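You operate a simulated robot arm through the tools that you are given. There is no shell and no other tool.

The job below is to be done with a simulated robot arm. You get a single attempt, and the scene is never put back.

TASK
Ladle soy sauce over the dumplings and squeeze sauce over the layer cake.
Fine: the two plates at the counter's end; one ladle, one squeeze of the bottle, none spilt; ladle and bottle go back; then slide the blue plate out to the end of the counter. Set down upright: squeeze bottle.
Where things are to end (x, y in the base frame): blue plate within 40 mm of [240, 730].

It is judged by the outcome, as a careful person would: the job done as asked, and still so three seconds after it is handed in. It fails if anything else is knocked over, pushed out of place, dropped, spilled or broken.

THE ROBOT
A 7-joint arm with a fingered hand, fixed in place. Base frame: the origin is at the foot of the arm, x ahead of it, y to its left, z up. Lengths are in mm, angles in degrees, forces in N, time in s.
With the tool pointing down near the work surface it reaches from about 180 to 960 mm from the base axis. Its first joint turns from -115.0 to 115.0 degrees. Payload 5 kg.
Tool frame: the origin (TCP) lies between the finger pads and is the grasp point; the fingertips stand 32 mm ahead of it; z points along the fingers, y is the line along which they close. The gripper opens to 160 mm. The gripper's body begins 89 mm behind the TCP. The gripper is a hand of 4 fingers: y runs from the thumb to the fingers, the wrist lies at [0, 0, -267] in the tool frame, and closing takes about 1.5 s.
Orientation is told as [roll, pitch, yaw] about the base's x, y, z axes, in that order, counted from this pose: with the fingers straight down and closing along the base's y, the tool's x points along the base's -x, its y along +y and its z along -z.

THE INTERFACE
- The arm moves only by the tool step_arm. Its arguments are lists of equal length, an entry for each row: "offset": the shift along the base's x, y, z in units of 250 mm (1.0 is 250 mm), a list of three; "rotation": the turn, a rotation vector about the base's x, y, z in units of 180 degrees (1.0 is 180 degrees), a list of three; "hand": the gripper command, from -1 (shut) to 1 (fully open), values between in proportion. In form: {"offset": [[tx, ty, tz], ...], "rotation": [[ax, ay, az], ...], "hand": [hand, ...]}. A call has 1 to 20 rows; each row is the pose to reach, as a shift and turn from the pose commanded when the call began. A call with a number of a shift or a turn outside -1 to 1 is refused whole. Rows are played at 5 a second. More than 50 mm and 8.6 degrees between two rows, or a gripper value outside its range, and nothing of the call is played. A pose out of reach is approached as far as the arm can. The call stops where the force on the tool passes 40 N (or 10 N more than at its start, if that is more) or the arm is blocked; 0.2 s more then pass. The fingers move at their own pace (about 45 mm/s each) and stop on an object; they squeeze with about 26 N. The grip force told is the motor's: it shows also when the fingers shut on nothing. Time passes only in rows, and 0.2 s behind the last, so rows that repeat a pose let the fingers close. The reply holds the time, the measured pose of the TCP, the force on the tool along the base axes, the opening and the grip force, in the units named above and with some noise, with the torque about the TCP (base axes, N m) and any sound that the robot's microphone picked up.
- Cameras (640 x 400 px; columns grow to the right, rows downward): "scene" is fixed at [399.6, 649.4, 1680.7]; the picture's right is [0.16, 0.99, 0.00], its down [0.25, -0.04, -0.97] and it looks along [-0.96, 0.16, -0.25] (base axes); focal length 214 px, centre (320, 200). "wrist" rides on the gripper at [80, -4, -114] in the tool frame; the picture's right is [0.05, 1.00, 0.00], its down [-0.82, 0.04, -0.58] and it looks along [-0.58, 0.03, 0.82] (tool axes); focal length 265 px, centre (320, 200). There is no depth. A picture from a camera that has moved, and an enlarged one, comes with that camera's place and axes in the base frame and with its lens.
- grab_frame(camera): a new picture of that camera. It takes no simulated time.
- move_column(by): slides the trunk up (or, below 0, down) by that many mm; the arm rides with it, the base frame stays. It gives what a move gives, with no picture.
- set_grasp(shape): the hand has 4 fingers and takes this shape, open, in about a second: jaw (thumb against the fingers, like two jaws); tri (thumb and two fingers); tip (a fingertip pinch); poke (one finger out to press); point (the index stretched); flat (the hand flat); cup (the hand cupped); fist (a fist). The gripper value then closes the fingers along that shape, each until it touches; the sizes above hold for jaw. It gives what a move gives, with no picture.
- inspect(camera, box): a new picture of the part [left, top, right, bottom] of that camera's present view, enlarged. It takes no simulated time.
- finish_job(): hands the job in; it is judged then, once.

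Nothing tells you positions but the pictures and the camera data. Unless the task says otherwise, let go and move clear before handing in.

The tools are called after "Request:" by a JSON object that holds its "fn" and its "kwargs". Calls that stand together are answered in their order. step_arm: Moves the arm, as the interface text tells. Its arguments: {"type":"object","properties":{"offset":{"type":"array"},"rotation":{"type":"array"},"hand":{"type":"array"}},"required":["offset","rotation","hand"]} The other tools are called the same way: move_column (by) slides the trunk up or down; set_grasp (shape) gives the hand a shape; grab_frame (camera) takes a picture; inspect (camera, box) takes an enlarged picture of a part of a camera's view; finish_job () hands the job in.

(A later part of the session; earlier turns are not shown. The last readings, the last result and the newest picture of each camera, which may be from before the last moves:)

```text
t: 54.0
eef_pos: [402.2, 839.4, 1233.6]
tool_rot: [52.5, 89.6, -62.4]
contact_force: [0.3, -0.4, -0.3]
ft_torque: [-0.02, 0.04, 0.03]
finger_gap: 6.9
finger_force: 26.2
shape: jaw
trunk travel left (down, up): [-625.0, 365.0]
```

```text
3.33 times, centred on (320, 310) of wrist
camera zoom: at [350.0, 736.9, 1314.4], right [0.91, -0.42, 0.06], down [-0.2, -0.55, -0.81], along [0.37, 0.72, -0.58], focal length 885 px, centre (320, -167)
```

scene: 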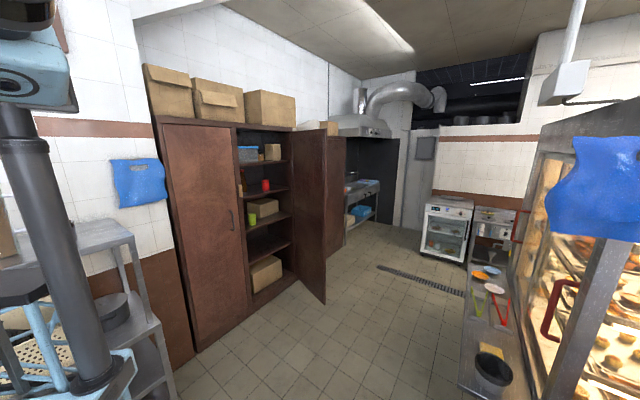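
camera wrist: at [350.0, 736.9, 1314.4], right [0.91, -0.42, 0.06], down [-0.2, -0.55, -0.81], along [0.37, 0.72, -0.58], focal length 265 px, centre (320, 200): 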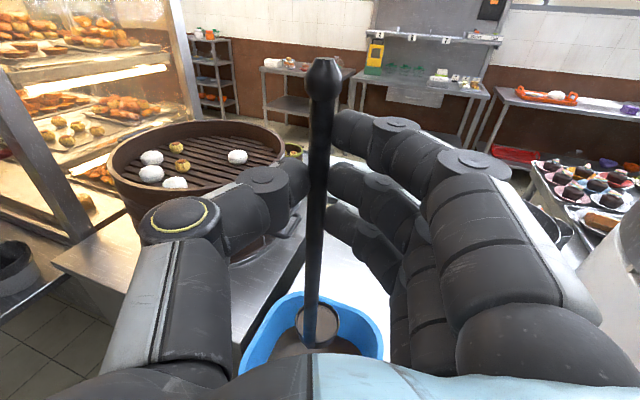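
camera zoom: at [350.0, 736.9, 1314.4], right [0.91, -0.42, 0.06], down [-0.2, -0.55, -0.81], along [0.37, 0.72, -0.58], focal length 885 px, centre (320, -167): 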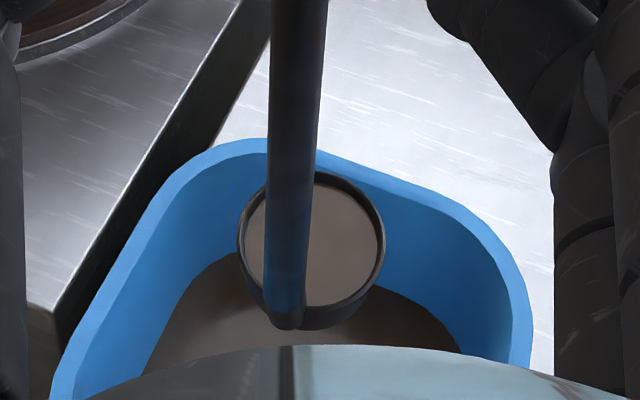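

The ladle is full, level and clear of the tub. I'll carry it gently back towards the blue plate, staying high and upright.

Request:
{"fn": "step_arm", "kwargs": {"offset": [[-0.007, -0.023, 0], [-0.02, -0.07, 0], [-0.04, -0.14, 0], [-0.063, -0.217, 0], [-0.085, -0.295, 0], [-0.108, -0.372, 0], [-0.13, -0.45, 0], [-0.152, -0.528, 0], [-0.175, -0.605, 0], [-0.195, -0.675, 0], [-0.211, -0.729, 0], [-0.22, -0.76, 0], [-0.224, -0.776, 0]], "rotation": [[0, 0, 0], [0, 0, 0], [0, 0, 0], [0, 0, 0], [0, 0, 0], [0, 0, 0], [0, 0, 0], [0, 0, 0], [0, 0, 0], [0, 0, 0], [0, 0, 0], [0, 0, 0], [0, 0, 0]], "hand": [-1, -1, -1, -1, -1, -1, -1, -1, -1, -1, -1, -1, -1]}}

Request:
{"fn": "step_arm", "kwargs": {"offset": [[-0.007, -0.023, -0.01], [-0.02, -0.07, -0.03], [-0.04, -0.14, -0.06], [-0.063, -0.217, -0.09], [-0.085, -0.295, -0.12], [-0.108, -0.372, -0.15], [-0.13, -0.45, -0.18], [-0.152, -0.528, -0.21], [-0.175, -0.605, -0.24], [-0.195, -0.675, -0.27], [-0.211, -0.729, -0.3], [-0.22, -0.76, -0.32], [-0.224, -0.776, -0.33]], "rotation": [[0, 0, 0], [0, 0, 0], [0, 0, 0], [0, 0, 0], [0, 0, 0], [0, 0, 0], [0, 0, 0], [0, 0, 0], [0, 0, 0], [0, 0, 0], [0, 0, 0], [0, 0, 0], [0, 0, 0]], "hand": [-1, -1, -1, -1, -1, -1, -1, -1, -1, -1, -1, -1, -1]}}

Request:
{"fn": "grab_frame", "kwargs": {"camera": "wrist"}}

Request:
{"fn": "inspect", "kwargs": {"camera": "wrist", "box": [220, 220, 420, 370]}}

```text
t: 56.8
eef_pos: [346.4, 645.2, 1233.2]
tool_rot: [51.2, 89.6, -63.7]
contact_force: [-0.5, -0.3, -1.4]
ft_torque: [-0.04, 0.02, 0.03]
finger_gap: 6.9
finger_force: 26.2
shape: jaw
trunk travel left (down, up): [-625.0, 365.0]
```

```text
t: 59.6
eef_pos: [330.0, 529.3, 1118.3]
tool_rot: [57.3, 89.5, -57.7]
contact_force: [-0.3, 0.1, -1.6]
ft_torque: [-0.02, 0.05, 0.02]
finger_gap: 7.0
finger_force: 26.6
shape: jaw
out of reach, approached as far as the arm can: row 6, 7, 8, 9, 10, 11, 12, 13
trunk travel left (down, up): [-625.0, 365.0]
```

```text
taken
camera wrist: at [276.9, 427.4, 1199.6], right [0.91, -0.42, 0.06], down [-0.2, -0.55, -0.81], along [0.37, 0.72, -0.58], focal length 265 px, centre (320, 200)
```

wrist: 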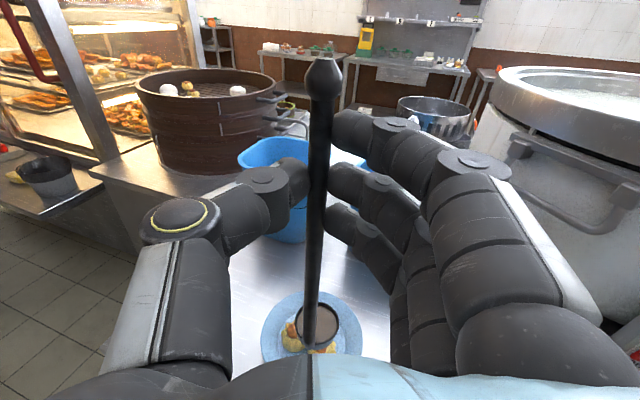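

```text
2.67 times, centred on (320, 295) of wrist
camera zoom: at [276.9, 427.4, 1199.6], right [0.91, -0.42, 0.06], down [-0.2, -0.55, -0.81], along [0.37, 0.72, -0.58], focal length 708 px, centre (320, -53)
```

zoom: 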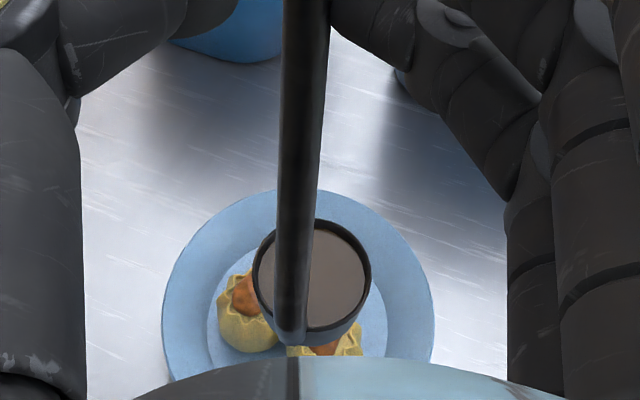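

The plate is confirmed at about (369, 600), with the dumplings clustered near (359, 604). The arm hit its inner reach limit before my target, so the bowl is now over the plate. I'll step slightly outward and up, then check where it lands.

Request:
{"fn": "step_arm", "kwargs": {"offset": [[0.01, 0.03, 0.015], [0.025, 0.07, 0.04], [0.045, 0.11, 0.065], [0.056, 0.144, 0.088], [0.056, 0.144, 0.088]], "rotation": [[0, 0, 0], [0, 0, 0], [0, 0, 0], [0, 0, 0], [0, 0, 0]], "hand": [-1, -1, -1, -1, -1]}}

Request:
{"fn": "inspect", "kwargs": {"camera": "wrist", "box": [220, 220, 420, 370]}}

```text
t: 60.8
eef_pos: [343.0, 564.4, 1138.0]
tool_rot: [52.8, 89.6, -62.1]
contact_force: [0.0, -0.1, -0.9]
ft_torque: [-0.04, 0.02, -0.01]
finger_gap: 7.1
finger_force: 26.2
shape: jaw
trunk travel left (down, up): [-625.0, 365.0]
```

```text
2.67 times, centred on (320, 295) of wrist
camera zoom: at [291.0, 463.1, 1220.2], right [0.91, -0.42, 0.06], down [-0.2, -0.55, -0.81], along [0.37, 0.72, -0.58], focal length 708 px, centre (320, -53)
```

zoom: 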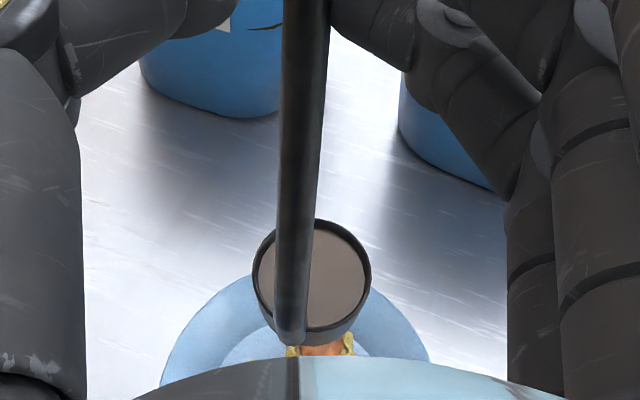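

The bowl's rim centre is now at about (367, 599, 948), right over the dumplings. I'll start pouring by rolling slowly about the bowl, with the hand swinging out over the empty counter corner, to 45° first.

Request:
{"fn": "step_arm", "kwargs": {"offset": [[-0.036, 0.0168, -0.0025], [-0.0719, 0.0335, -0.0071], [-0.1074, 0.05, -0.0137], [-0.1427, 0.0665, -0.0224], [-0.1775, 0.0826, -0.0331], [-0.2116, 0.0986, -0.0458], [-0.2452, 0.1142, -0.0605], [-0.278, 0.1295, -0.0771], [-0.31, 0.1444, -0.0955], [-0.3411, 0.1589, -0.1158], [-0.3711, 0.1728, -0.1379], [-0.4001, 0.1863, -0.1616], [-0.4279, 0.1993, -0.187], [-0.4544, 0.2117, -0.2139], [-0.4797, 0.2234, -0.2424]], "rotation": [[-0.00704, -0.01511, 0], [-0.01407, -0.03022, 0], [-0.02111, -0.04533, 0], [-0.02815, -0.06043, 0], [-0.03518, -0.07554, 0], [-0.04222, -0.09065, 0], [-0.04926, -0.10576, 0], [-0.05629, -0.12087, 0], [-0.06333, -0.13598, 0], [-0.07037, -0.15108, 0], [-0.0774, -0.16619, 0], [-0.08444, -0.1813, 0], [-0.09148, -0.19641, 0], [-0.09851, -0.21152, 0], [-0.10555, -0.22663, 0]], "hand": [-1, -1, -1, -1, -1, -1, -1, -1, -1, -1, -1, -1, -1, -1, -1]}}

Request:
{"fn": "grab_frame", "kwargs": {"camera": "wrist"}}

```text
t: 64.0
eef_pos: [223.3, 619.8, 1077.0]
tool_rot: [89.7, 44.6, -25.3]
contact_force: [0.3, 0.5, -2.4]
ft_torque: [0.04, 0.14, -0.01]
finger_gap: 7.0
finger_force: 25.8
shape: jaw
trunk travel left (down, up): [-625.0, 365.0]
```

```text
taken
camera wrist: at [120.7, 542.3, 1132.1], right [0.6, -0.28, 0.75], down [0.31, -0.78, -0.54], along [0.74, 0.56, -0.39], focal length 265 px, centre (320, 200)
```

wrist: 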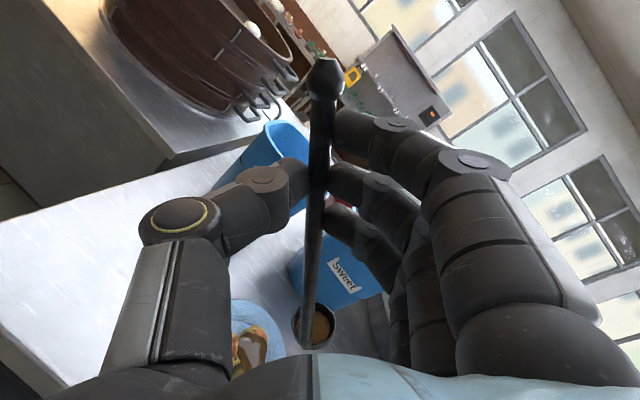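

Request:
{"fn": "inspect", "kwargs": {"camera": "wrist", "box": [220, 270, 380, 370]}}

```text
4.00 times, centred on (300, 320) of wrist
camera zoom: at [120.7, 542.3, 1132.1], right [0.6, -0.28, 0.75], down [0.31, -0.78, -0.54], along [0.74, 0.56, -0.39], focal length 1062 px, centre (400, -280)
```

zoom: 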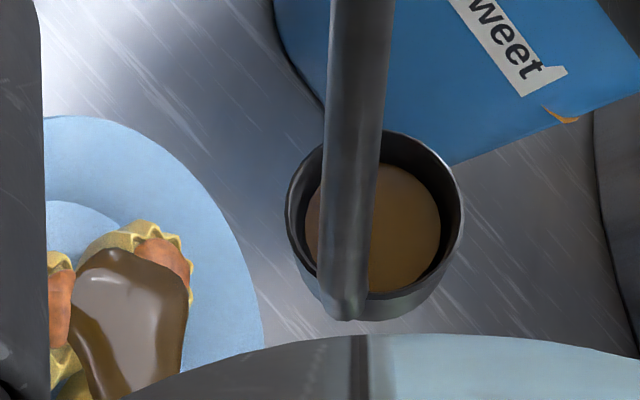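

Sauce is landing squarely on the dumplings. I'll keep tilting slowly to about 97° and hold so the ladle empties.

Request:
{"fn": "step_arm", "kwargs": {"offset": [[-0.0315, 0.0147, -0.0401], [-0.0604, 0.0281, -0.0826], [-0.0865, 0.0403, -0.1272], [-0.1098, 0.0511, -0.1736], [-0.13, 0.0606, -0.2218], [-0.1472, 0.0685, -0.2714], [-0.1611, 0.075, -0.3222], [-0.1719, 0.08, -0.3739], [-0.1793, 0.0835, -0.4264], [-0.1834, 0.0854, -0.4792], [-0.1842, 0.0858, -0.5323], [-0.1816, 0.0846, -0.5853], [-0.1756, 0.0818, -0.638], [-0.1756, 0.0818, -0.638], [-0.1756, 0.0818, -0.638], [-0.1756, 0.0818, -0.638], [-0.1756, 0.0818, -0.638]], "rotation": [[-0.00938, -0.02014, 0], [-0.01876, -0.04029, 0], [-0.02815, -0.06043, 0], [-0.03753, -0.08058, 0], [-0.04691, -0.10072, 0], [-0.05629, -0.12087, 0], [-0.06568, -0.14101, 0], [-0.07506, -0.16115, 0], [-0.08444, -0.1813, 0], [-0.09382, -0.20144, 0], [-0.10321, -0.22159, 0], [-0.11259, -0.24173, 0], [-0.12197, -0.26188, 0], [-0.12197, -0.26188, 0], [-0.12197, -0.26188, 0], [-0.12197, -0.26188, 0], [-0.12197, -0.26188, 0]], "hand": [-1, -1, -1, -1, -1, -1, -1, -1, -1, -1, -1, -1, -1, -1, -1, -1, -1]}}

Request:
{"fn": "grab_frame", "kwargs": {"camera": "wrist"}}

Request:
{"fn": "inspect", "kwargs": {"camera": "wrist", "box": [220, 250, 400, 370]}}

```text
t: 67.6
eef_pos: [178.5, 640.8, 918.7]
tool_rot: [90.1, -7.3, -25.2]
contact_force: [-0.1, -0.3, -1.0]
ft_torque: [0.03, 0.15, 0.0]
finger_gap: 6.9
finger_force: 25.8
shape: jaw
trunk travel left (down, up): [-625.0, 365.0]
```

```text
taken
camera wrist: at [59.0, 570.9, 905.0], right [-0.16, 0.08, 0.98], down [0.48, -0.86, 0.15], along [0.86, 0.5, 0.1], focal length 265 px, centre (320, 200)
```

wrist: 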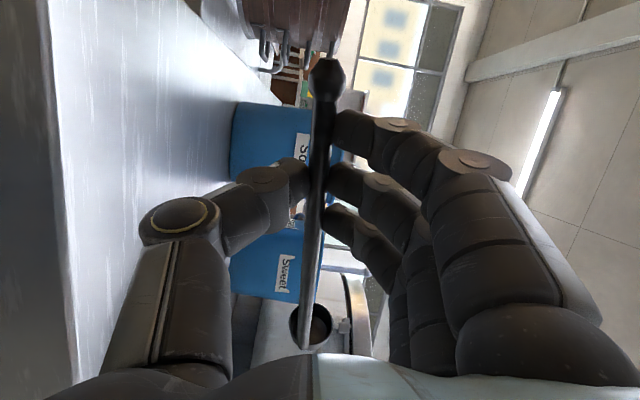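

```text
3.33 times, centred on (310, 310) of wrist
camera zoom: at [59.0, 570.9, 905.0], right [-0.16, 0.08, 0.98], down [0.48, -0.86, 0.15], along [0.86, 0.5, 0.1], focal length 885 px, centre (353, -167)
```

zoom: 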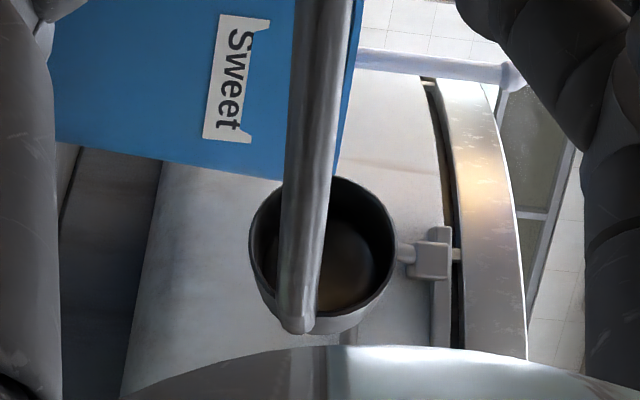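

The bowl looks nearly empty, with only a thin film left. I'll tip a little further over the plate and hold so the last of it drains onto the dumplings.

Request:
{"fn": "step_arm", "kwargs": {"offset": [[0.0125, -0.006, -0.004], [0.025, -0.012, -0.012], [0.038, -0.018, -0.022], [0.0515, -0.024, -0.0303], [0.0515, -0.024, -0.0303], [0.0515, -0.024, -0.0303], [0.0515, -0.024, -0.0303], [0.0515, -0.024, -0.0303], [0.0515, -0.024, -0.0303], [0.0515, -0.024, -0.0303]], "rotation": [[-0.0088, -0.01889, 0], [-0.01759, -0.03777, 0], [-0.02639, -0.05666, 0], [-0.03518, -0.07554, 0], [-0.03518, -0.07554, 0], [-0.03518, -0.07554, 0], [-0.03518, -0.07554, 0], [-0.03518, -0.07554, 0], [-0.03518, -0.07554, 0], [-0.03518, -0.07554, 0]], "hand": [-1, -1, -1, -1, -1, -1, -1, -1, -1, -1]}}

Request:
{"fn": "inspect", "kwargs": {"camera": "wrist", "box": [220, 250, 400, 370]}}

```text
t: 69.8
eef_pos: [192.6, 634.6, 910.0]
tool_rot: [90.1, -22.3, -25.2]
contact_force: [0.4, -0.1, -1.0]
ft_torque: [0.03, 0.18, 0.0]
finger_gap: 6.6
finger_force: 25.7
shape: jaw
trunk travel left (down, up): [-625.0, 365.0]
```

```text
3.33 times, centred on (310, 310) of wrist
camera zoom: at [77.6, 562.1, 877.4], right [-0.39, 0.18, 0.9], down [0.42, -0.84, 0.35], along [0.82, 0.52, 0.25], focal length 885 px, centre (353, -167)
```

zoom: 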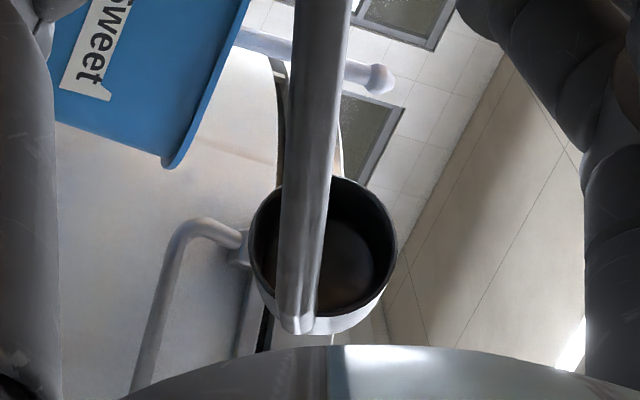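

The ladle is empty. I'll roll it back upright about the bowl, staying over the plate.

Request:
{"fn": "step_arm", "kwargs": {"offset": [[-0.026, 0.0121, 0.0743], [-0.0448, 0.0209, 0.1511], [-0.0562, 0.0262, 0.2297], [-0.0602, 0.028, 0.3092], [-0.0565, 0.0263, 0.3887], [-0.0454, 0.0211, 0.4674], [-0.0268, 0.0125, 0.5443], [-0.0011, 0.0005, 0.6187], [0.0315, -0.0147, 0.6897], [0.0707, -0.0329, 0.7565]], "rotation": [[0.01407, 0.03022, 0], [0.02815, 0.06043, 0], [0.04222, 0.09065, 0], [0.05629, 0.12087, 0], [0.07037, 0.15108, 0], [0.08444, 0.1813, 0], [0.09851, 0.21152, 0], [0.11259, 0.24173, 0], [0.12666, 0.27195, 0], [0.14073, 0.30217, 0]], "hand": [-1, -1, -1, -1, -1, -1, -1, -1, -1, -1]}}

Request:
{"fn": "step_arm", "kwargs": {"offset": [[0.0453, -0.0211, 0.062], [0.0962, -0.0448, 0.1184], [0.1522, -0.0709, 0.1686], [0.2127, -0.099, 0.212], [0.2769, -0.129, 0.2483], [0.3442, -0.1603, 0.277], [0.4139, -0.1928, 0.2978], [0.4851, -0.2259, 0.3104], [0.5331, -0.2483, 0.3142], [0.5331, -0.2483, 0.3142]], "rotation": [[0.01407, 0.03022, 0], [0.02815, 0.06043, 0], [0.04222, 0.09065, 0], [0.05629, 0.12087, 0], [0.07037, 0.15108, 0], [0.08444, 0.1813, 0], [0.09851, 0.21152, 0], [0.11259, 0.24173, 0], [0.12197, 0.26188, 0], [0.12197, 0.26188, 0]], "hand": [-1, -1, -1, -1, -1, -1, -1, -1, -1, -1]}}

Request:
{"fn": "grab_frame", "kwargs": {"camera": "wrist"}}

```text
t: 72.0
eef_pos: [210.4, 625.3, 1099.5]
tool_rot: [89.8, 37.8, -25.3]
contact_force: [-0.6, -0.1, -0.2]
ft_torque: [0.06, 0.13, 0.02]
finger_gap: 7.1
finger_force: 25.7
shape: jaw
trunk travel left (down, up): [-625.0, 365.0]
```

```text
t: 74.2
eef_pos: [343.9, 564.0, 1178.3]
tool_rot: [49.7, 89.8, -65.2]
contact_force: [0.0, -0.6, -1.1]
ft_torque: [-0.03, 0.03, 0.01]
finger_gap: 6.6
finger_force: 25.5
shape: jaw
trunk travel left (down, up): [-625.0, 365.0]
```

```text
taken
camera wrist: at [291.0, 462.8, 1259.8], right [0.91, -0.42, 0.06], down [-0.2, -0.55, -0.81], along [0.37, 0.72, -0.58], focal length 265 px, centre (320, 200)
```

wrist: 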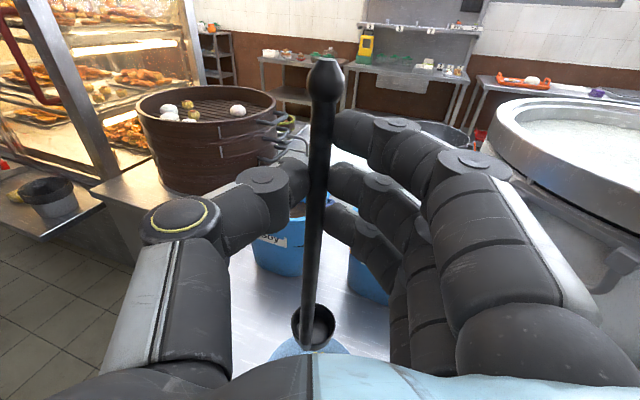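

The ladle is upright and empty. I'll carry it back over the soy tub.

Request:
{"fn": "step_arm", "kwargs": {"offset": [[0.006, 0.03, 0.05], [0.018, 0.09, 0.1], [0.034, 0.17, 0.15], [0.05, 0.25, 0.19], [0.066, 0.33, 0.22], [0.082, 0.41, 0.228], [0.094, 0.47, 0.228], [0.1, 0.5, 0.228]], "rotation": [[0, 0, 0], [0, 0, 0], [0, 0, 0], [0, 0, 0], [0, 0, 0], [0, 0, 0], [0, 0, 0], [0, 0, 0]], "hand": [-1, -1, -1, -1, -1, -1, -1, -1]}}

Request:
{"fn": "step_arm", "kwargs": {"offset": [[0.009, 0.04, 0], [0.025, 0.11, 0], [0.043, 0.19, 0], [0.063, 0.28, 0], [0.083, 0.37, 0], [0.103, 0.46, 0], [0.12, 0.54, 0], [0.131, 0.585, 0], [0.134, 0.599, 0], [0.134, 0.599, 0]], "rotation": [[0, 0, 0], [0, 0, 0], [0, 0, 0], [0, 0, 0], [0, 0, 0], [0, 0, 0], [0, 0, 0], [0, 0, 0], [0, 0, 0], [0, 0, 0]], "hand": [-1, -1, -1, -1, -1, -1, -1, -1, -1, -1]}}

Request:
{"fn": "grab_frame", "kwargs": {"camera": "wrist"}}

Request:
{"fn": "inspect", "kwargs": {"camera": "wrist", "box": [240, 250, 400, 370]}}

```text
t: 76.0
eef_pos: [369.2, 690.6, 1236.7]
tool_rot: [51.7, 89.6, -63.3]
contact_force: [0.4, 0.2, -1.2]
ft_torque: [-0.04, 0.01, -0.03]
finger_gap: 6.9
finger_force: 25.9
shape: jaw
trunk travel left (down, up): [-625.0, 365.0]
```

```text
t: 78.2
eef_pos: [401.2, 839.7, 1235.2]
tool_rot: [51.0, 89.6, -64.1]
contact_force: [0.4, -0.1, -1.2]
ft_torque: [-0.04, 0.01, 0.03]
finger_gap: 6.9
finger_force: 25.6
shape: jaw
trunk travel left (down, up): [-625.0, 365.0]
```

```text
taken
camera wrist: at [349.3, 737.6, 1316.4], right [0.91, -0.42, 0.06], down [-0.2, -0.55, -0.81], along [0.37, 0.72, -0.58], focal length 265 px, centre (320, 200)
```

wrist: 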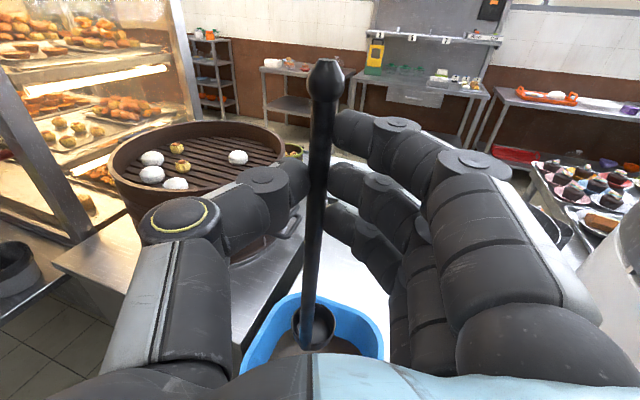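

```text
3.33 times, centred on (320, 310) of wrist
camera zoom: at [349.3, 737.6, 1316.4], right [0.91, -0.42, 0.06], down [-0.2, -0.55, -0.81], along [0.37, 0.72, -0.58], focal length 885 px, centre (320, -167)
```

zoom: 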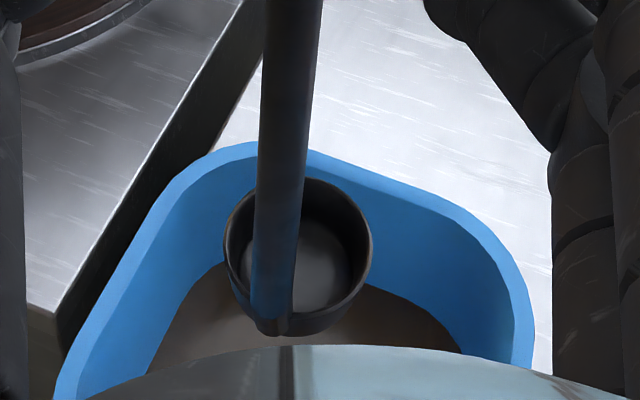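

The ladle is back over the tub with only a slight shift in the grip. I'll lower it straight down to its original depth.

Request:
{"fn": "step_arm", "kwargs": {"offset": [[0, 0, -0.04], [0, 0, -0.1], [0, 0, -0.17], [0, 0, -0.24], [0, 0, -0.31], [0, 0, -0.38], [0, 0, -0.45], [0, 0, -0.52], [0, 0, -0.59], [0, 0, -0.66], [0, 0, -0.72], [0, 0, -0.77], [0, 0, -0.81], [0, 0, -0.84], [0, 0, -0.86], [0, 0, -0.86]], "rotation": [[0, 0, 0], [0, 0, 0], [0, 0, 0], [0, 0, 0], [0, 0, 0], [0, 0, 0], [0, 0, 0], [0, 0, 0], [0, 0, 0], [0, 0, 0], [0, 0, 0], [0, 0, 0], [0, 0, 0], [0, 0, 0], [0, 0, 0], [0, 0, 0]], "hand": [-1, -1, -1, -1, -1, -1, -1, -1, -1, -1, -1, -1, -1, -1, -1, -1]}}

Request:
{"fn": "grab_frame", "kwargs": {"camera": "wrist"}}

```text
t: 81.6
eef_pos: [401.3, 839.2, 1020.4]
tool_rot: [55.1, 89.6, -59.8]
contact_force: [-0.1, -0.5, -0.8]
ft_torque: [-0.03, 0.01, -0.04]
finger_gap: 7.0
finger_force: 25.6
shape: jaw
trunk travel left (down, up): [-625.0, 365.0]
```

```text
taken
camera wrist: at [349.4, 737.7, 1101.5], right [0.91, -0.42, 0.06], down [-0.2, -0.55, -0.81], along [0.37, 0.72, -0.58], focal length 265 px, centre (320, 200)
```

wrist: 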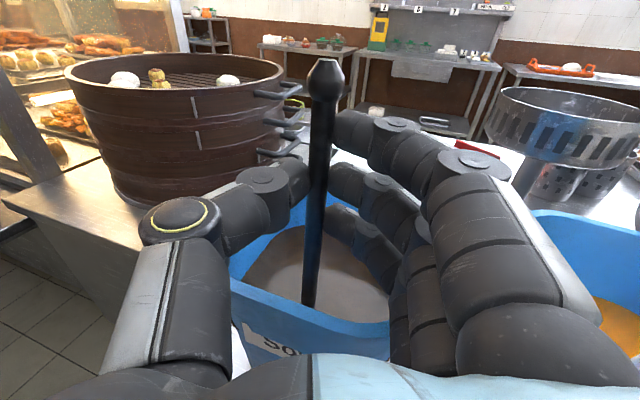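

The rod looks the same as before the grasp. I'll lower the last couple of millimetres and open the fingers gently.

Request:
{"fn": "step_arm", "kwargs": {"offset": [[0, 0, -0.006], [0, 0, -0.008], [0, 0, -0.008], [0, 0, -0.008], [0, 0, -0.008], [0, 0, -0.008], [0, 0, -0.008], [0, 0, -0.008], [0, 0, -0.008]], "rotation": [[0, 0, 0], [0, 0, 0], [0, 0, 0], [0, 0, 0], [0, 0, 0], [0, 0, 0], [0, 0, 0], [0, 0, 0], [0, 0, 0]], "hand": [-1, -1, -0.88, -0.8, -0.6, -0.4, -0.2, 0.1, 0.1]}}

Request:
{"fn": "grab_frame", "kwargs": {"camera": "wrist"}}

```text
t: 83.6
eef_pos: [401.0, 839.5, 1017.9]
tool_rot: [53.1, 89.6, -62.0]
contact_force: [-1.1, -0.7, -0.2]
ft_torque: [-0.01, 0.02, 0.0]
finger_gap: 87.1
finger_force: 0.1
shape: jaw
trunk travel left (down, up): [-625.0, 365.0]
```

```text
taken
camera wrist: at [349.3, 737.6, 1099.9], right [0.91, -0.42, 0.06], down [-0.2, -0.55, -0.81], along [0.37, 0.72, -0.58], focal length 265 px, centre (320, 200)
```

wrist: 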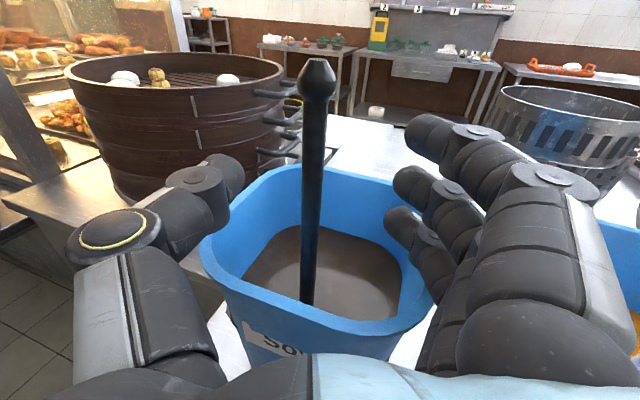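

The ladle stands back in the soy tub. I'll retreat straight back, rise, and then look at the dumplings.

Request:
{"fn": "step_arm", "kwargs": {"offset": [[-0.034, -0.073, 0], [-0.068, -0.146, 0], [-0.102, -0.219, 0], [-0.136, -0.292, 0], [-0.17, -0.365, 0], [-0.204, -0.438, 0], [-0.238, -0.51, 0.02], [-0.255, -0.545, 0.1], [-0.255, -0.545, 0.2], [-0.255, -0.545, 0.35], [-0.255, -0.545, 0.5], [-0.255, -0.545, 0.6]], "rotation": [[0, 0, 0], [0, 0, 0], [0, 0, 0], [0, 0, 0], [0, 0, 0], [0, 0, 0], [0, 0, 0], [0, 0, 0], [0, 0, 0], [0, 0, 0], [0, 0, 0], [0, 0, 0]], "hand": [0.1, 0.1, 0.1, 0.1, 0.1, 0.1, 0.1, 0.1, 0.1, 0.1, 0.1, 0.1]}}

Request:
{"fn": "grab_frame", "kwargs": {"camera": "wrist"}}

```text
t: 86.2
eef_pos: [337.3, 704.0, 1168.8]
tool_rot: [52.0, 89.6, -62.9]
contact_force: [0.4, -0.4, -0.2]
ft_torque: [-0.01, 0.01, -0.01]
finger_gap: 87.2
finger_force: 0.1
shape: jaw
trunk travel left (down, up): [-625.0, 365.0]
```

```text
taken
camera wrist: at [284.4, 601.9, 1250.2], right [0.91, -0.42, 0.06], down [-0.2, -0.55, -0.81], along [0.37, 0.72, -0.58], focal length 265 px, centre (320, 200)
```

wrist: 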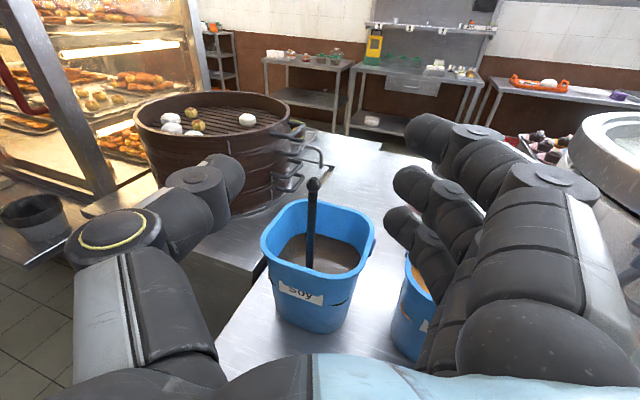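

Ladle done. Next is the squeeze bottle near (634, 328). I'll raise the trunk to give the arm room close in, then swing round to look at the bottle and cake.

Request:
{"fn": "move_column", "kwargs": {"by": 150}}

Request:
{"fn": "step_arm", "kwargs": {"offset": [[0.03, -0.1, -0.05], [0.06, -0.2, -0.1], [0.09, -0.3, -0.15], [0.12, -0.4, -0.2], [0.15, -0.5, -0.25], [0.18, -0.6, -0.3], [0.21, -0.7, -0.33], [0.24, -0.8, -0.36], [0.27, -0.9, -0.4], [0.3, -0.98, -0.43]], "rotation": [[0, 0, -0.016], [0, 0, -0.032], [0, 0, -0.048], [0, 0, -0.064], [0, 0, -0.08], [0, 0, -0.096], [0, 0, -0.112], [0, 0, -0.128], [0, 0, -0.144], [0, 0, -0.156]], "hand": [1, 1, 1, 1, 1, 1, 1, 1, 1, 1]}}

Request:
{"fn": "grab_frame", "kwargs": {"camera": "wrist"}}

```text
t: 87.9
eef_pos: [337.1, 704.8, 1318.6]
tool_rot: [51.3, 89.6, -63.7]
contact_force: [-0.5, -0.5, 0.4]
ft_torque: [0.01, -0.03, 0.0]
finger_gap: 87.2
finger_force: 0.1
shape: jaw
trunk travel left (down, up): [-775.0, 215.0]
```

```text
t: 90.1
eef_pos: [413.3, 457.2, 1211.6]
tool_rot: [39.2, 89.7, -103.9]
contact_force: [0.5, -0.9, -0.5]
ft_torque: [-0.05, 0.02, 0.05]
finger_gap: 160.0
finger_force: 0.0
shape: jaw
trunk travel left (down, up): [-775.0, 215.0]
```

```text
taken
camera wrist: at [318.9, 390.7, 1292.9], right [0.6, -0.8, 0.05], down [-0.44, -0.38, -0.81], along [0.67, 0.46, -0.58], focal length 265 px, centre (320, 200)
```

wrist: 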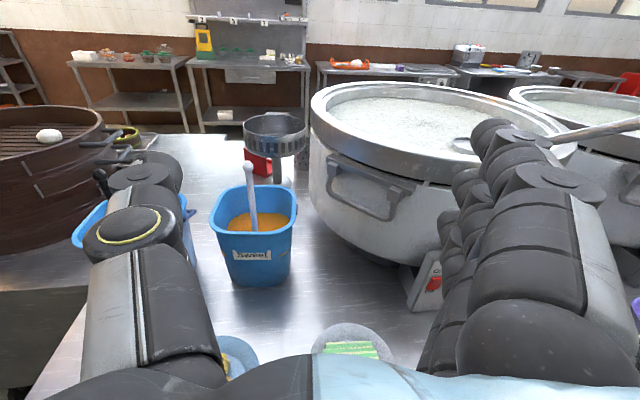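

The pot's control box stands right next to where the bottle should be. I'll move further right to bring the bottle between the fingers.

Request:
{"fn": "step_arm", "kwargs": {"offset": [[0.05, -0.12, -0.06], [0.1, -0.25, -0.12], [0.16, -0.38, -0.19], [0.21, -0.5, -0.25], [0.26, -0.63, -0.32], [0.26, -0.63, -0.32]], "rotation": [[0, 0, 0], [0, 0, 0], [0, 0, 0], [0, 0, 0], [0, 0, 0], [0, 0, 0]], "hand": [1, 1, 1, 1, 1, 1]}}

Request:
{"fn": "grab_frame", "kwargs": {"camera": "wrist"}}

Request:
{"fn": "inspect", "kwargs": {"camera": "wrist", "box": [210, 180, 450, 360]}}

```text
t: 91.5
eef_pos: [476.3, 301.0, 1132.0]
tool_rot: [57.5, 89.6, -85.4]
contact_force: [-0.6, 0.0, -0.1]
ft_torque: [-0.01, 0.0, -0.04]
finger_gap: 159.9
finger_force: 0.1
shape: jaw
trunk travel left (down, up): [-775.0, 215.0]
```

```text
taken
camera wrist: at [383.6, 236.3, 1212.7], right [0.6, -0.8, 0.06], down [-0.44, -0.39, -0.81], along [0.67, 0.46, -0.58], focal length 265 px, centre (320, 200)
```

wrist: 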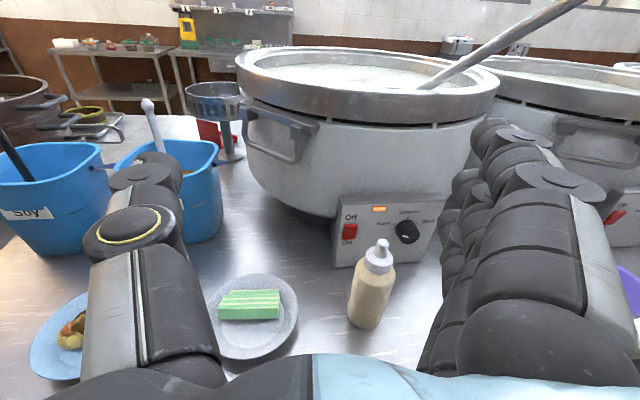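

```text
2.22 times, centred on (330, 270) of wrist
camera zoom: at [383.6, 236.3, 1212.7], right [0.6, -0.8, 0.06], down [-0.44, -0.39, -0.81], along [0.67, 0.46, -0.58], focal length 590 px, centre (298, 44)
```

zoom: 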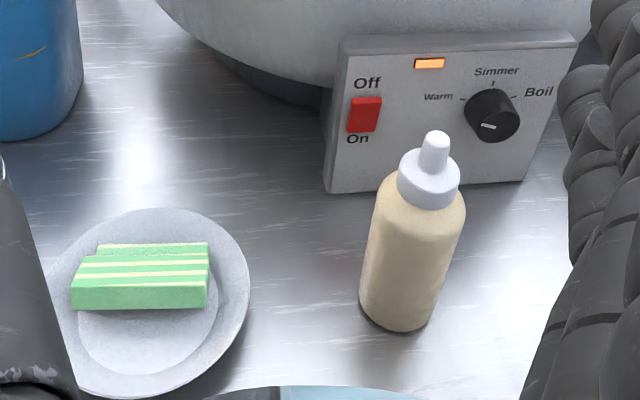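

Clear view: the bottle stands upright at about (633, 308), roughly 62 mm wide, nozzle tip at z of about 980 and body to about 935. The pot's switch panel is about 110 mm behind it. The cake is at about (521, 452). I'll descend to a staging point well short of the bottle.

Request:
{"fn": "step_arm", "kwargs": {"offset": [[0.03, -0.05, -0.1], [0.07, -0.1, -0.2], [0.11, -0.15, -0.3], [0.15, -0.2, -0.4], [0.19, -0.25, -0.5], [0.212, -0.284, -0.56], [0.212, -0.284, -0.56]], "rotation": [[0, 0, 0], [0, 0, 0], [0, 0, 0], [0, 0, 0], [0, 0, 0], [0, 0, 0], [0, 0, 0]], "hand": [0.5, 0.5, 0.5, 0.5, 0.5, 0.5, 0.5]}}

Request:
{"fn": "grab_frame", "kwargs": {"camera": "wrist"}}

Request:
{"fn": "grab_frame", "kwargs": {"camera": "scene"}}

```text
t: 93.1
eef_pos: [529.4, 230.8, 991.4]
tool_rot: [50.8, 89.7, -92.3]
contact_force: [0.4, -0.8, 0.5]
ft_torque: [-0.01, -0.01, -0.01]
finger_gap: 120.3
finger_force: 0.1
shape: jaw
trunk travel left (down, up): [-775.0, 215.0]
```

```text
taken
camera wrist: at [436.1, 165.2, 1072.3], right [0.6, -0.8, 0.06], down [-0.44, -0.39, -0.81], along [0.67, 0.46, -0.58], focal length 265 px, centre (320, 200)
```

wrist: 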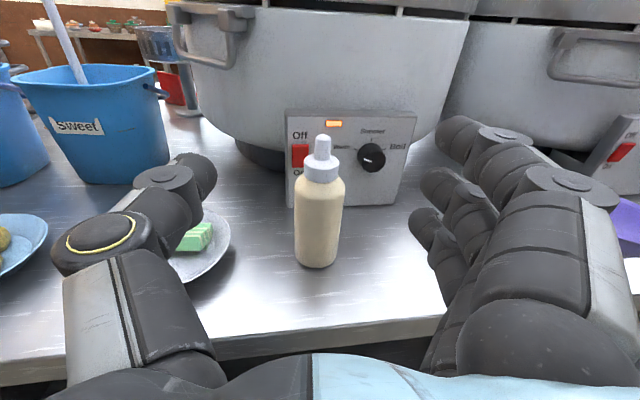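

```text
taken
```

scene: 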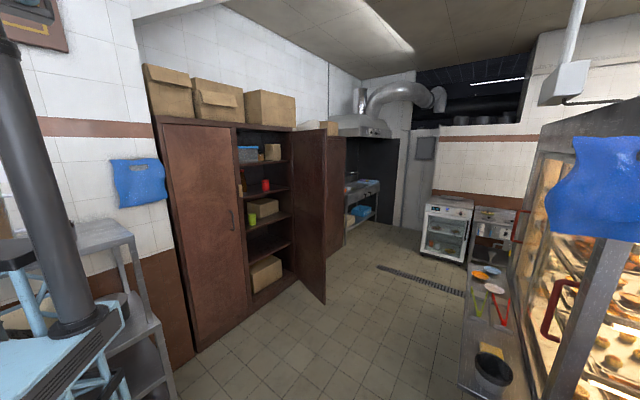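

The bottle is at about (634, 304), 4 mm right of the hand's axis and 128 mm ahead, and the space around it is clear. I'll centre on it and descend to body-grip height.

Request:
{"fn": "step_arm", "kwargs": {"offset": [[0.005, -0.006, -0.1], [0.01, -0.013, -0.2], [0.01, -0.013, -0.3], [0.01, -0.013, -0.4], [0.01, -0.013, -0.48], [0.01, -0.013, -0.48]], "rotation": [[0, 0, 0], [0, 0, 0], [0, 0, 0], [0, 0, 0], [0, 0, 0], [0, 0, 0]], "hand": [0.4, 0.4, 0.4, 0.4, 0.4, 0.4]}}

Request:
{"fn": "grab_frame", "kwargs": {"camera": "wrist"}}

```text
t: 94.5
eef_pos: [533.3, 227.0, 870.5]
tool_rot: [55.8, 89.6, -87.3]
contact_force: [0.1, 0.4, 0.3]
ft_torque: [0.0, 0.02, -0.01]
finger_gap: 112.3
finger_force: 0.0
shape: jaw
trunk travel left (down, up): [-775.0, 215.0]
```

```text
taken
camera wrist: at [439.3, 161.8, 952.3], right [0.6, -0.8, 0.06], down [-0.44, -0.39, -0.81], along [0.67, 0.46, -0.58], focal length 265 px, centre (320, 200)
```

wrist: 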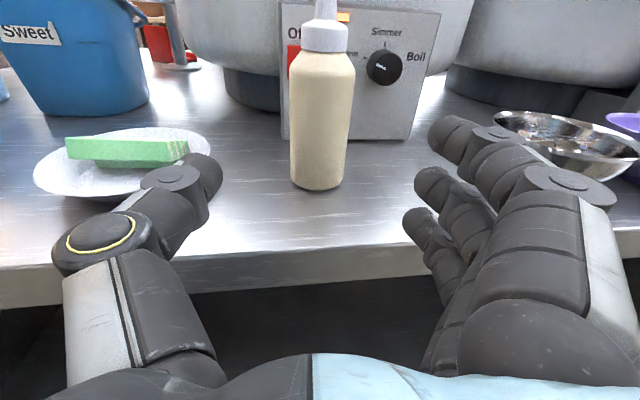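

The bottle is dead ahead at about 125 mm, and nothing is in the way. I'll advance with the fingers open around it.

Request:
{"fn": "step_arm", "kwargs": {"offset": [[0.06, 0.045, 0], [0.12, 0.09, 0], [0.18, 0.135, 0], [0.24, 0.18, 0], [0.3, 0.225, 0], [0.35, 0.263, 0], [0.385, 0.289, 0], [0.385, 0.289, 0]], "rotation": [[0, 0, 0], [0, 0, 0], [0, 0, 0], [0, 0, 0], [0, 0, 0], [0, 0, 0], [0, 0, 0], [0, 0, 0]], "hand": [0.4, 0.4, 0.4, 0.4, 0.4, 0.4, 0.4, 0.4]}}

Request:
{"fn": "grab_frame", "kwargs": {"camera": "wrist"}}

```text
t: 96.3
eef_pos: [629.2, 299.1, 871.2]
tool_rot: [54.5, 89.6, -88.7]
contact_force: [-1.0, 0.6, -0.3]
ft_torque: [-0.01, 0.0, -0.02]
finger_gap: 112.4
finger_force: 0.0
shape: jaw
trunk travel left (down, up): [-775.0, 215.0]
```

```text
taken
camera wrist: at [535.2, 233.1, 952.4], right [0.6, -0.8, 0.06], down [-0.44, -0.39, -0.81], along [0.67, 0.46, -0.58], focal length 265 px, centre (320, 200)
```

wrist: 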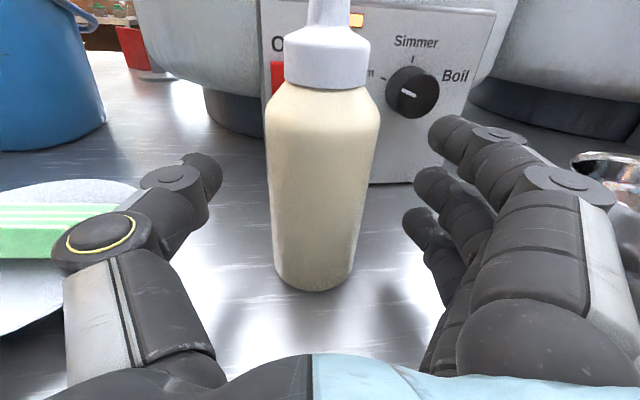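

The bottle sits between the pads. I'll close in small increments so I hold it gently and don't squeeze it yet.

Request:
{"fn": "step_arm", "kwargs": {"offset": [[0.01, 0.008, 0], [0.01, 0.008, 0], [0.01, 0.008, 0], [0.01, 0.008, 0], [0.01, 0.008, 0], [0.01, 0.008, 0]], "rotation": [[0, 0, 0], [0, 0, 0], [0, 0, 0], [0, 0, 0], [0, 0, 0], [0, 0, 0]], "hand": [0.2, 0, -0.15, -0.2, -0.2, -0.2]}}

Request:
{"fn": "grab_frame", "kwargs": {"camera": "wrist"}}

```text
t: 97.7
eef_pos: [632.5, 300.5, 871.6]
tool_rot: [53.8, 89.6, -89.1]
contact_force: [0.3, 0.3, -0.3]
ft_torque: [-0.03, -0.01, 0.02]
finger_gap: 64.8
finger_force: 0.1
shape: jaw
trunk travel left (down, up): [-775.0, 215.0]
```

```text
taken
camera wrist: at [537.4, 235.1, 952.3], right [0.6, -0.8, 0.06], down [-0.44, -0.39, -0.81], along [0.67, 0.46, -0.58], focal length 265 px, centre (320, 200)
```

wrist: 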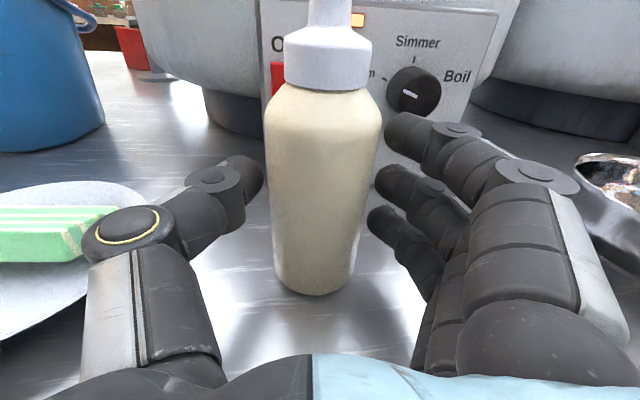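

Request:
{"fn": "step_arm", "kwargs": {"offset": [[0, 0, 0], [0, 0, 0], [0, 0, 0]], "rotation": [[0, 0, 0], [0, 0, 0], [0, 0, 0]], "hand": [-0.25, -0.3, -0.3]}}

Request:
{"fn": "step_arm", "kwargs": {"offset": [[0, 0, 0], [0, 0, 0], [0, 0, 0]], "rotation": [[0, 0, 0], [0, 0, 0], [0, 0, 0]], "hand": [-0.34, -0.37, -0.37]}}

Request:
{"fn": "inspect", "kwargs": {"camera": "wrist", "box": [160, 60, 480, 320]}}

```text
t: 98.5
eef_pos: [631.3, 301.7, 871.0]
tool_rot: [53.4, 89.6, -89.5]
contact_force: [0.3, 0.6, -0.4]
ft_torque: [-0.03, 0.02, -0.02]
finger_gap: 56.7
finger_force: 0.2
shape: jaw
trunk travel left (down, up): [-775.0, 215.0]
```

```text
t: 99.3
eef_pos: [630.8, 300.4, 872.4]
tool_rot: [53.5, 89.7, -89.5]
contact_force: [0.9, -0.4, -0.1]
ft_torque: [0.02, 0.0, -0.02]
finger_gap: 52.1
finger_force: 10.6
shape: jaw
trunk travel left (down, up): [-775.0, 215.0]
```

```text
1.54 times, centred on (320, 190) of wrist
camera zoom: at [537.4, 235.2, 952.3], right [0.6, -0.8, 0.06], down [-0.44, -0.39, -0.81], along [0.67, 0.46, -0.58], focal length 408 px, centre (320, 215)
```

zoom: 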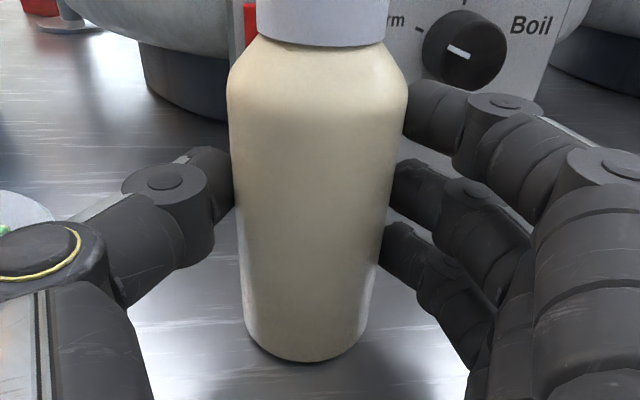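

Contact is at 52 mm with a gentle 10.6 N. I'll lift a little to check that this light hold carries the bottle.

Request:
{"fn": "step_arm", "kwargs": {"offset": [[0, 0, 0.02], [0, 0, 0.06], [0, 0, 0.1], [0, 0, 0.14], [0, 0, 0.14]], "rotation": [[0, 0, 0], [0, 0, 0], [0, 0, 0], [0, 0, 0], [0, 0, 0]], "hand": [-0.38, -0.38, -0.38, -0.38, -0.38]}}

Request:
{"fn": "grab_frame", "kwargs": {"camera": "wrist"}}

```text
t: 100.5
eef_pos: [631.2, 301.3, 907.1]
tool_rot: [52.9, 89.6, -90.1]
contact_force: [-1.3, 0.2, -2.0]
ft_torque: [-0.06, 0.03, 0.01]
finger_gap: 52.5
finger_force: 11.3
shape: jaw
trunk travel left (down, up): [-775.0, 215.0]
```

```text
taken
camera wrist: at [537.5, 235.7, 987.6], right [0.6, -0.8, 0.06], down [-0.44, -0.39, -0.81], along [0.67, 0.46, -0.58], focal length 265 px, centre (320, 200)
```

wrist: 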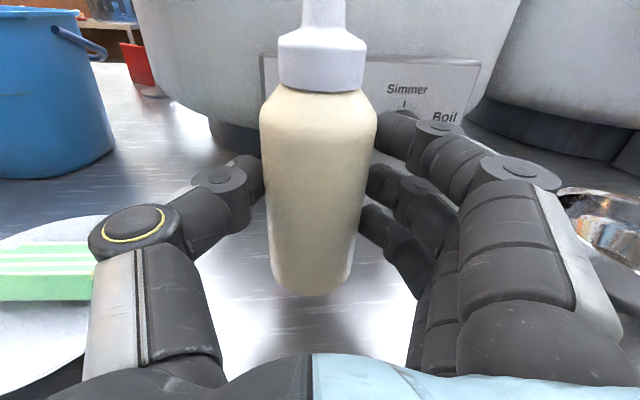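

The bottle rises cleanly and weighs about 2 N. I'll lift it well clear, then swing towards the cake while tilting only to 60°, so the nozzle stays above horizontal.

Request:
{"fn": "step_arm", "kwargs": {"offset": [[0, 0, 0.06], [0, 0, 0.14], [0, 0, 0.22], [0, 0, 0.3], [0, 0, 0.36], [0, 0, 0.372]], "rotation": [[0, 0, 0], [0, 0, 0], [0, 0, 0], [0, 0, 0], [0, 0, 0], [0, 0, 0]], "hand": [-0.38, -0.38, -0.38, -0.38, -0.38, -0.38]}}

Request:
{"fn": "step_arm", "kwargs": {"offset": [[-0.0236, 0.0306, 0], [-0.0472, 0.0612, -0.002], [-0.0708, 0.0918, -0.003], [-0.0944, 0.1224, -0.004], [-0.118, 0.153, -0.005], [-0.1416, 0.1836, -0.006], [-0.1652, 0.2142, -0.007], [-0.1888, 0.2448, -0.008], [-0.2124, 0.2754, -0.008], [-0.236, 0.3064, -0.008]], "rotation": [[-0.02664, -0.02004, 0], [-0.05328, -0.04008, 0], [-0.07992, -0.06012, 0], [-0.10656, -0.08016, 0], [-0.1332, -0.1002, 0], [-0.15984, -0.12024, 0], [-0.18648, -0.14028, 0], [-0.21312, -0.16032, 0], [-0.23976, -0.18036, 0], [-0.2664, -0.2004, 0]], "hand": [-0.38, -0.38, -0.38, -0.38, -0.38, -0.38, -0.38, -0.38, -0.38, -0.38]}}

Request:
{"fn": "grab_frame", "kwargs": {"camera": "wrist"}}

```text
t: 101.9
eef_pos: [631.4, 301.0, 999.3]
tool_rot: [49.3, 89.6, -93.6]
contact_force: [0.6, 0.2, -2.4]
ft_torque: [-0.03, 0.05, 0.01]
finger_gap: 52.3
finger_force: 10.4
shape: jaw
trunk travel left (down, up): [-775.0, 215.0]
```

```text
t: 104.1
eef_pos: [572.4, 377.8, 996.4]
tool_rot: [89.8, 29.6, -53.3]
contact_force: [-0.1, -0.3, -2.5]
ft_torque: [-0.02, 0.02, -0.01]
finger_gap: 52.2
finger_force: 10.9
shape: jaw
trunk travel left (down, up): [-775.0, 215.0]
```

```text
taken
camera wrist: at [438.0, 366.7, 1033.9], right [0.27, -0.36, 0.89], down [-0.03, -0.93, -0.36], along [0.96, 0.08, -0.26], focal length 265 px, centre (320, 200)
```

wrist: 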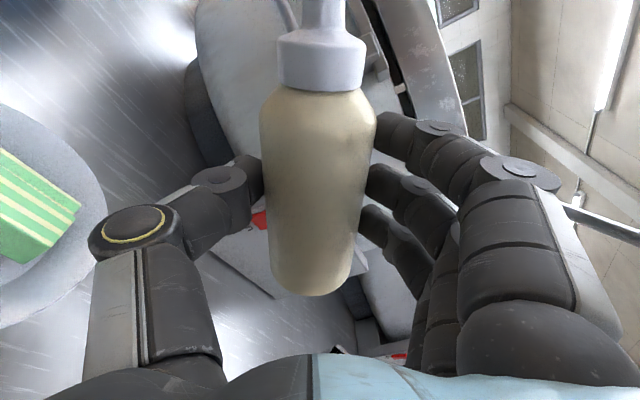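

The hold is steady at 60° tilt. I'll keep rotating about the nozzle tip, held over the cake, to 120° and check for leaks.

Request:
{"fn": "step_arm", "kwargs": {"offset": [[0.0119, -0.0158, 0.0388], [0.0213, -0.0283, 0.0794], [0.028, -0.0373, 0.1215], [0.0321, -0.0427, 0.1645], [0.0335, -0.0445, 0.208], [0.0321, -0.0427, 0.2195], [0.028, -0.0373, 0.2305], [0.0213, -0.0283, 0.2406], [0.0119, -0.0158, 0.2492], [0, 0, 0.256]], "rotation": [[-0.02664, -0.02004, 0], [-0.05328, -0.04008, 0], [-0.07992, -0.06012, 0], [-0.10656, -0.08016, 0], [-0.1332, -0.1002, 0], [-0.15984, -0.12024, 0], [-0.18648, -0.14028, 0], [-0.21312, -0.16032, 0], [-0.23976, -0.18036, 0], [-0.2664, -0.2004, 0]], "hand": [-0.38, -0.38, -0.38, -0.38, -0.38, -0.38, -0.38, -0.38, -0.38, -0.38]}}

Request:
{"fn": "grab_frame", "kwargs": {"camera": "wrist"}}

```text
t: 106.3
eef_pos: [571.7, 378.0, 1061.3]
tool_rot: [90.0, -30.4, -53.4]
contact_force: [0.3, -0.6, -1.5]
ft_torque: [0.02, 0.07, 0.01]
finger_gap: 51.9
finger_force: 10.9
shape: jaw
trunk travel left (down, up): [-775.0, 215.0]
```

```text
taken
camera wrist: at [440.4, 363.1, 1017.4], right [-0.33, 0.44, 0.83], down [-0.06, -0.89, 0.45], along [0.94, 0.1, 0.32], focal length 265 px, centre (320, 200)
```

wrist: 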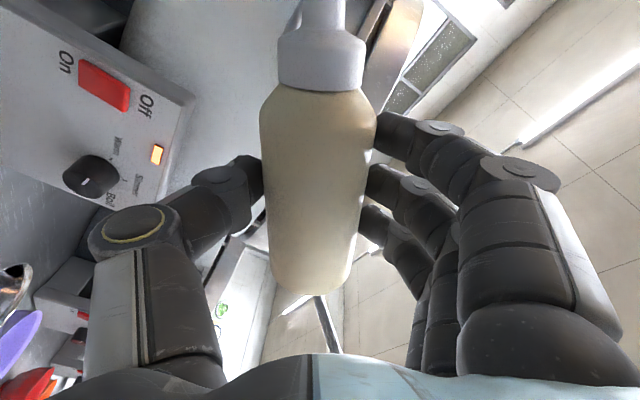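

No leaking that I can see. I'll continue rotating towards 162°, nozzle nearly straight down over the cake.

Request:
{"fn": "step_arm", "kwargs": {"offset": [[-0.0143, 0.019, 0.0045], [-0.0307, 0.0409, 0.0064], [-0.0492, 0.0655, 0.0051], [-0.0696, 0.0925, 0.0006], [-0.0915, 0.1217, -0.0078], [-0.1149, 0.1527, -0.02], [-0.1393, 0.1852, -0.0364], [-0.1393, 0.1852, -0.0364]], "rotation": [[-0.02664, -0.02004, 0], [-0.05328, -0.04008, 0], [-0.07992, -0.06012, 0], [-0.10656, -0.08016, 0], [-0.1332, -0.1002, 0], [-0.15984, -0.12024, 0], [-0.18648, -0.14028, 0], [-0.18648, -0.14028, 0]], "hand": [-0.38, -0.38, -0.38, -0.38, -0.38, -0.38, -0.38, -0.38]}}

Request:
{"fn": "grab_frame", "kwargs": {"camera": "wrist"}}

Request:
{"fn": "grab_frame", "kwargs": {"camera": "scene"}}

```text
t: 108.1
eef_pos: [537.7, 423.6, 1052.9]
tool_rot: [90.5, -72.4, -53.7]
contact_force: [-0.1, 0.1, -1.7]
ft_torque: [0.01, 0.02, -0.03]
finger_gap: 52.1
finger_force: 11.0
shape: jaw
trunk travel left (down, up): [-775.0, 215.0]
```

```text
taken
camera wrist: at [434.3, 371.3, 975.2], right [-0.58, 0.77, 0.25], down [-0.34, -0.51, 0.79], along [0.74, 0.37, 0.56], focal length 265 px, centre (320, 200)
```

wrist: 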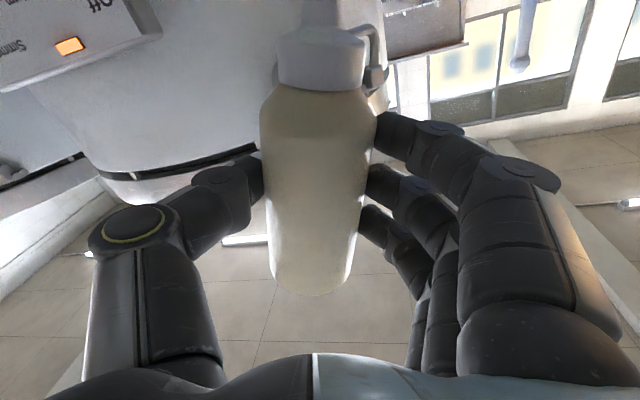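

```text
taken
```

scene: 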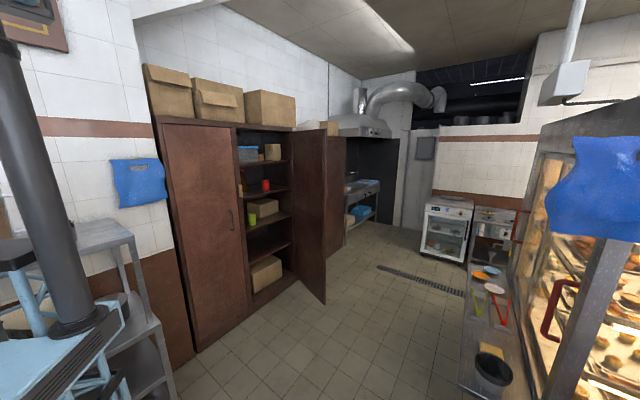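

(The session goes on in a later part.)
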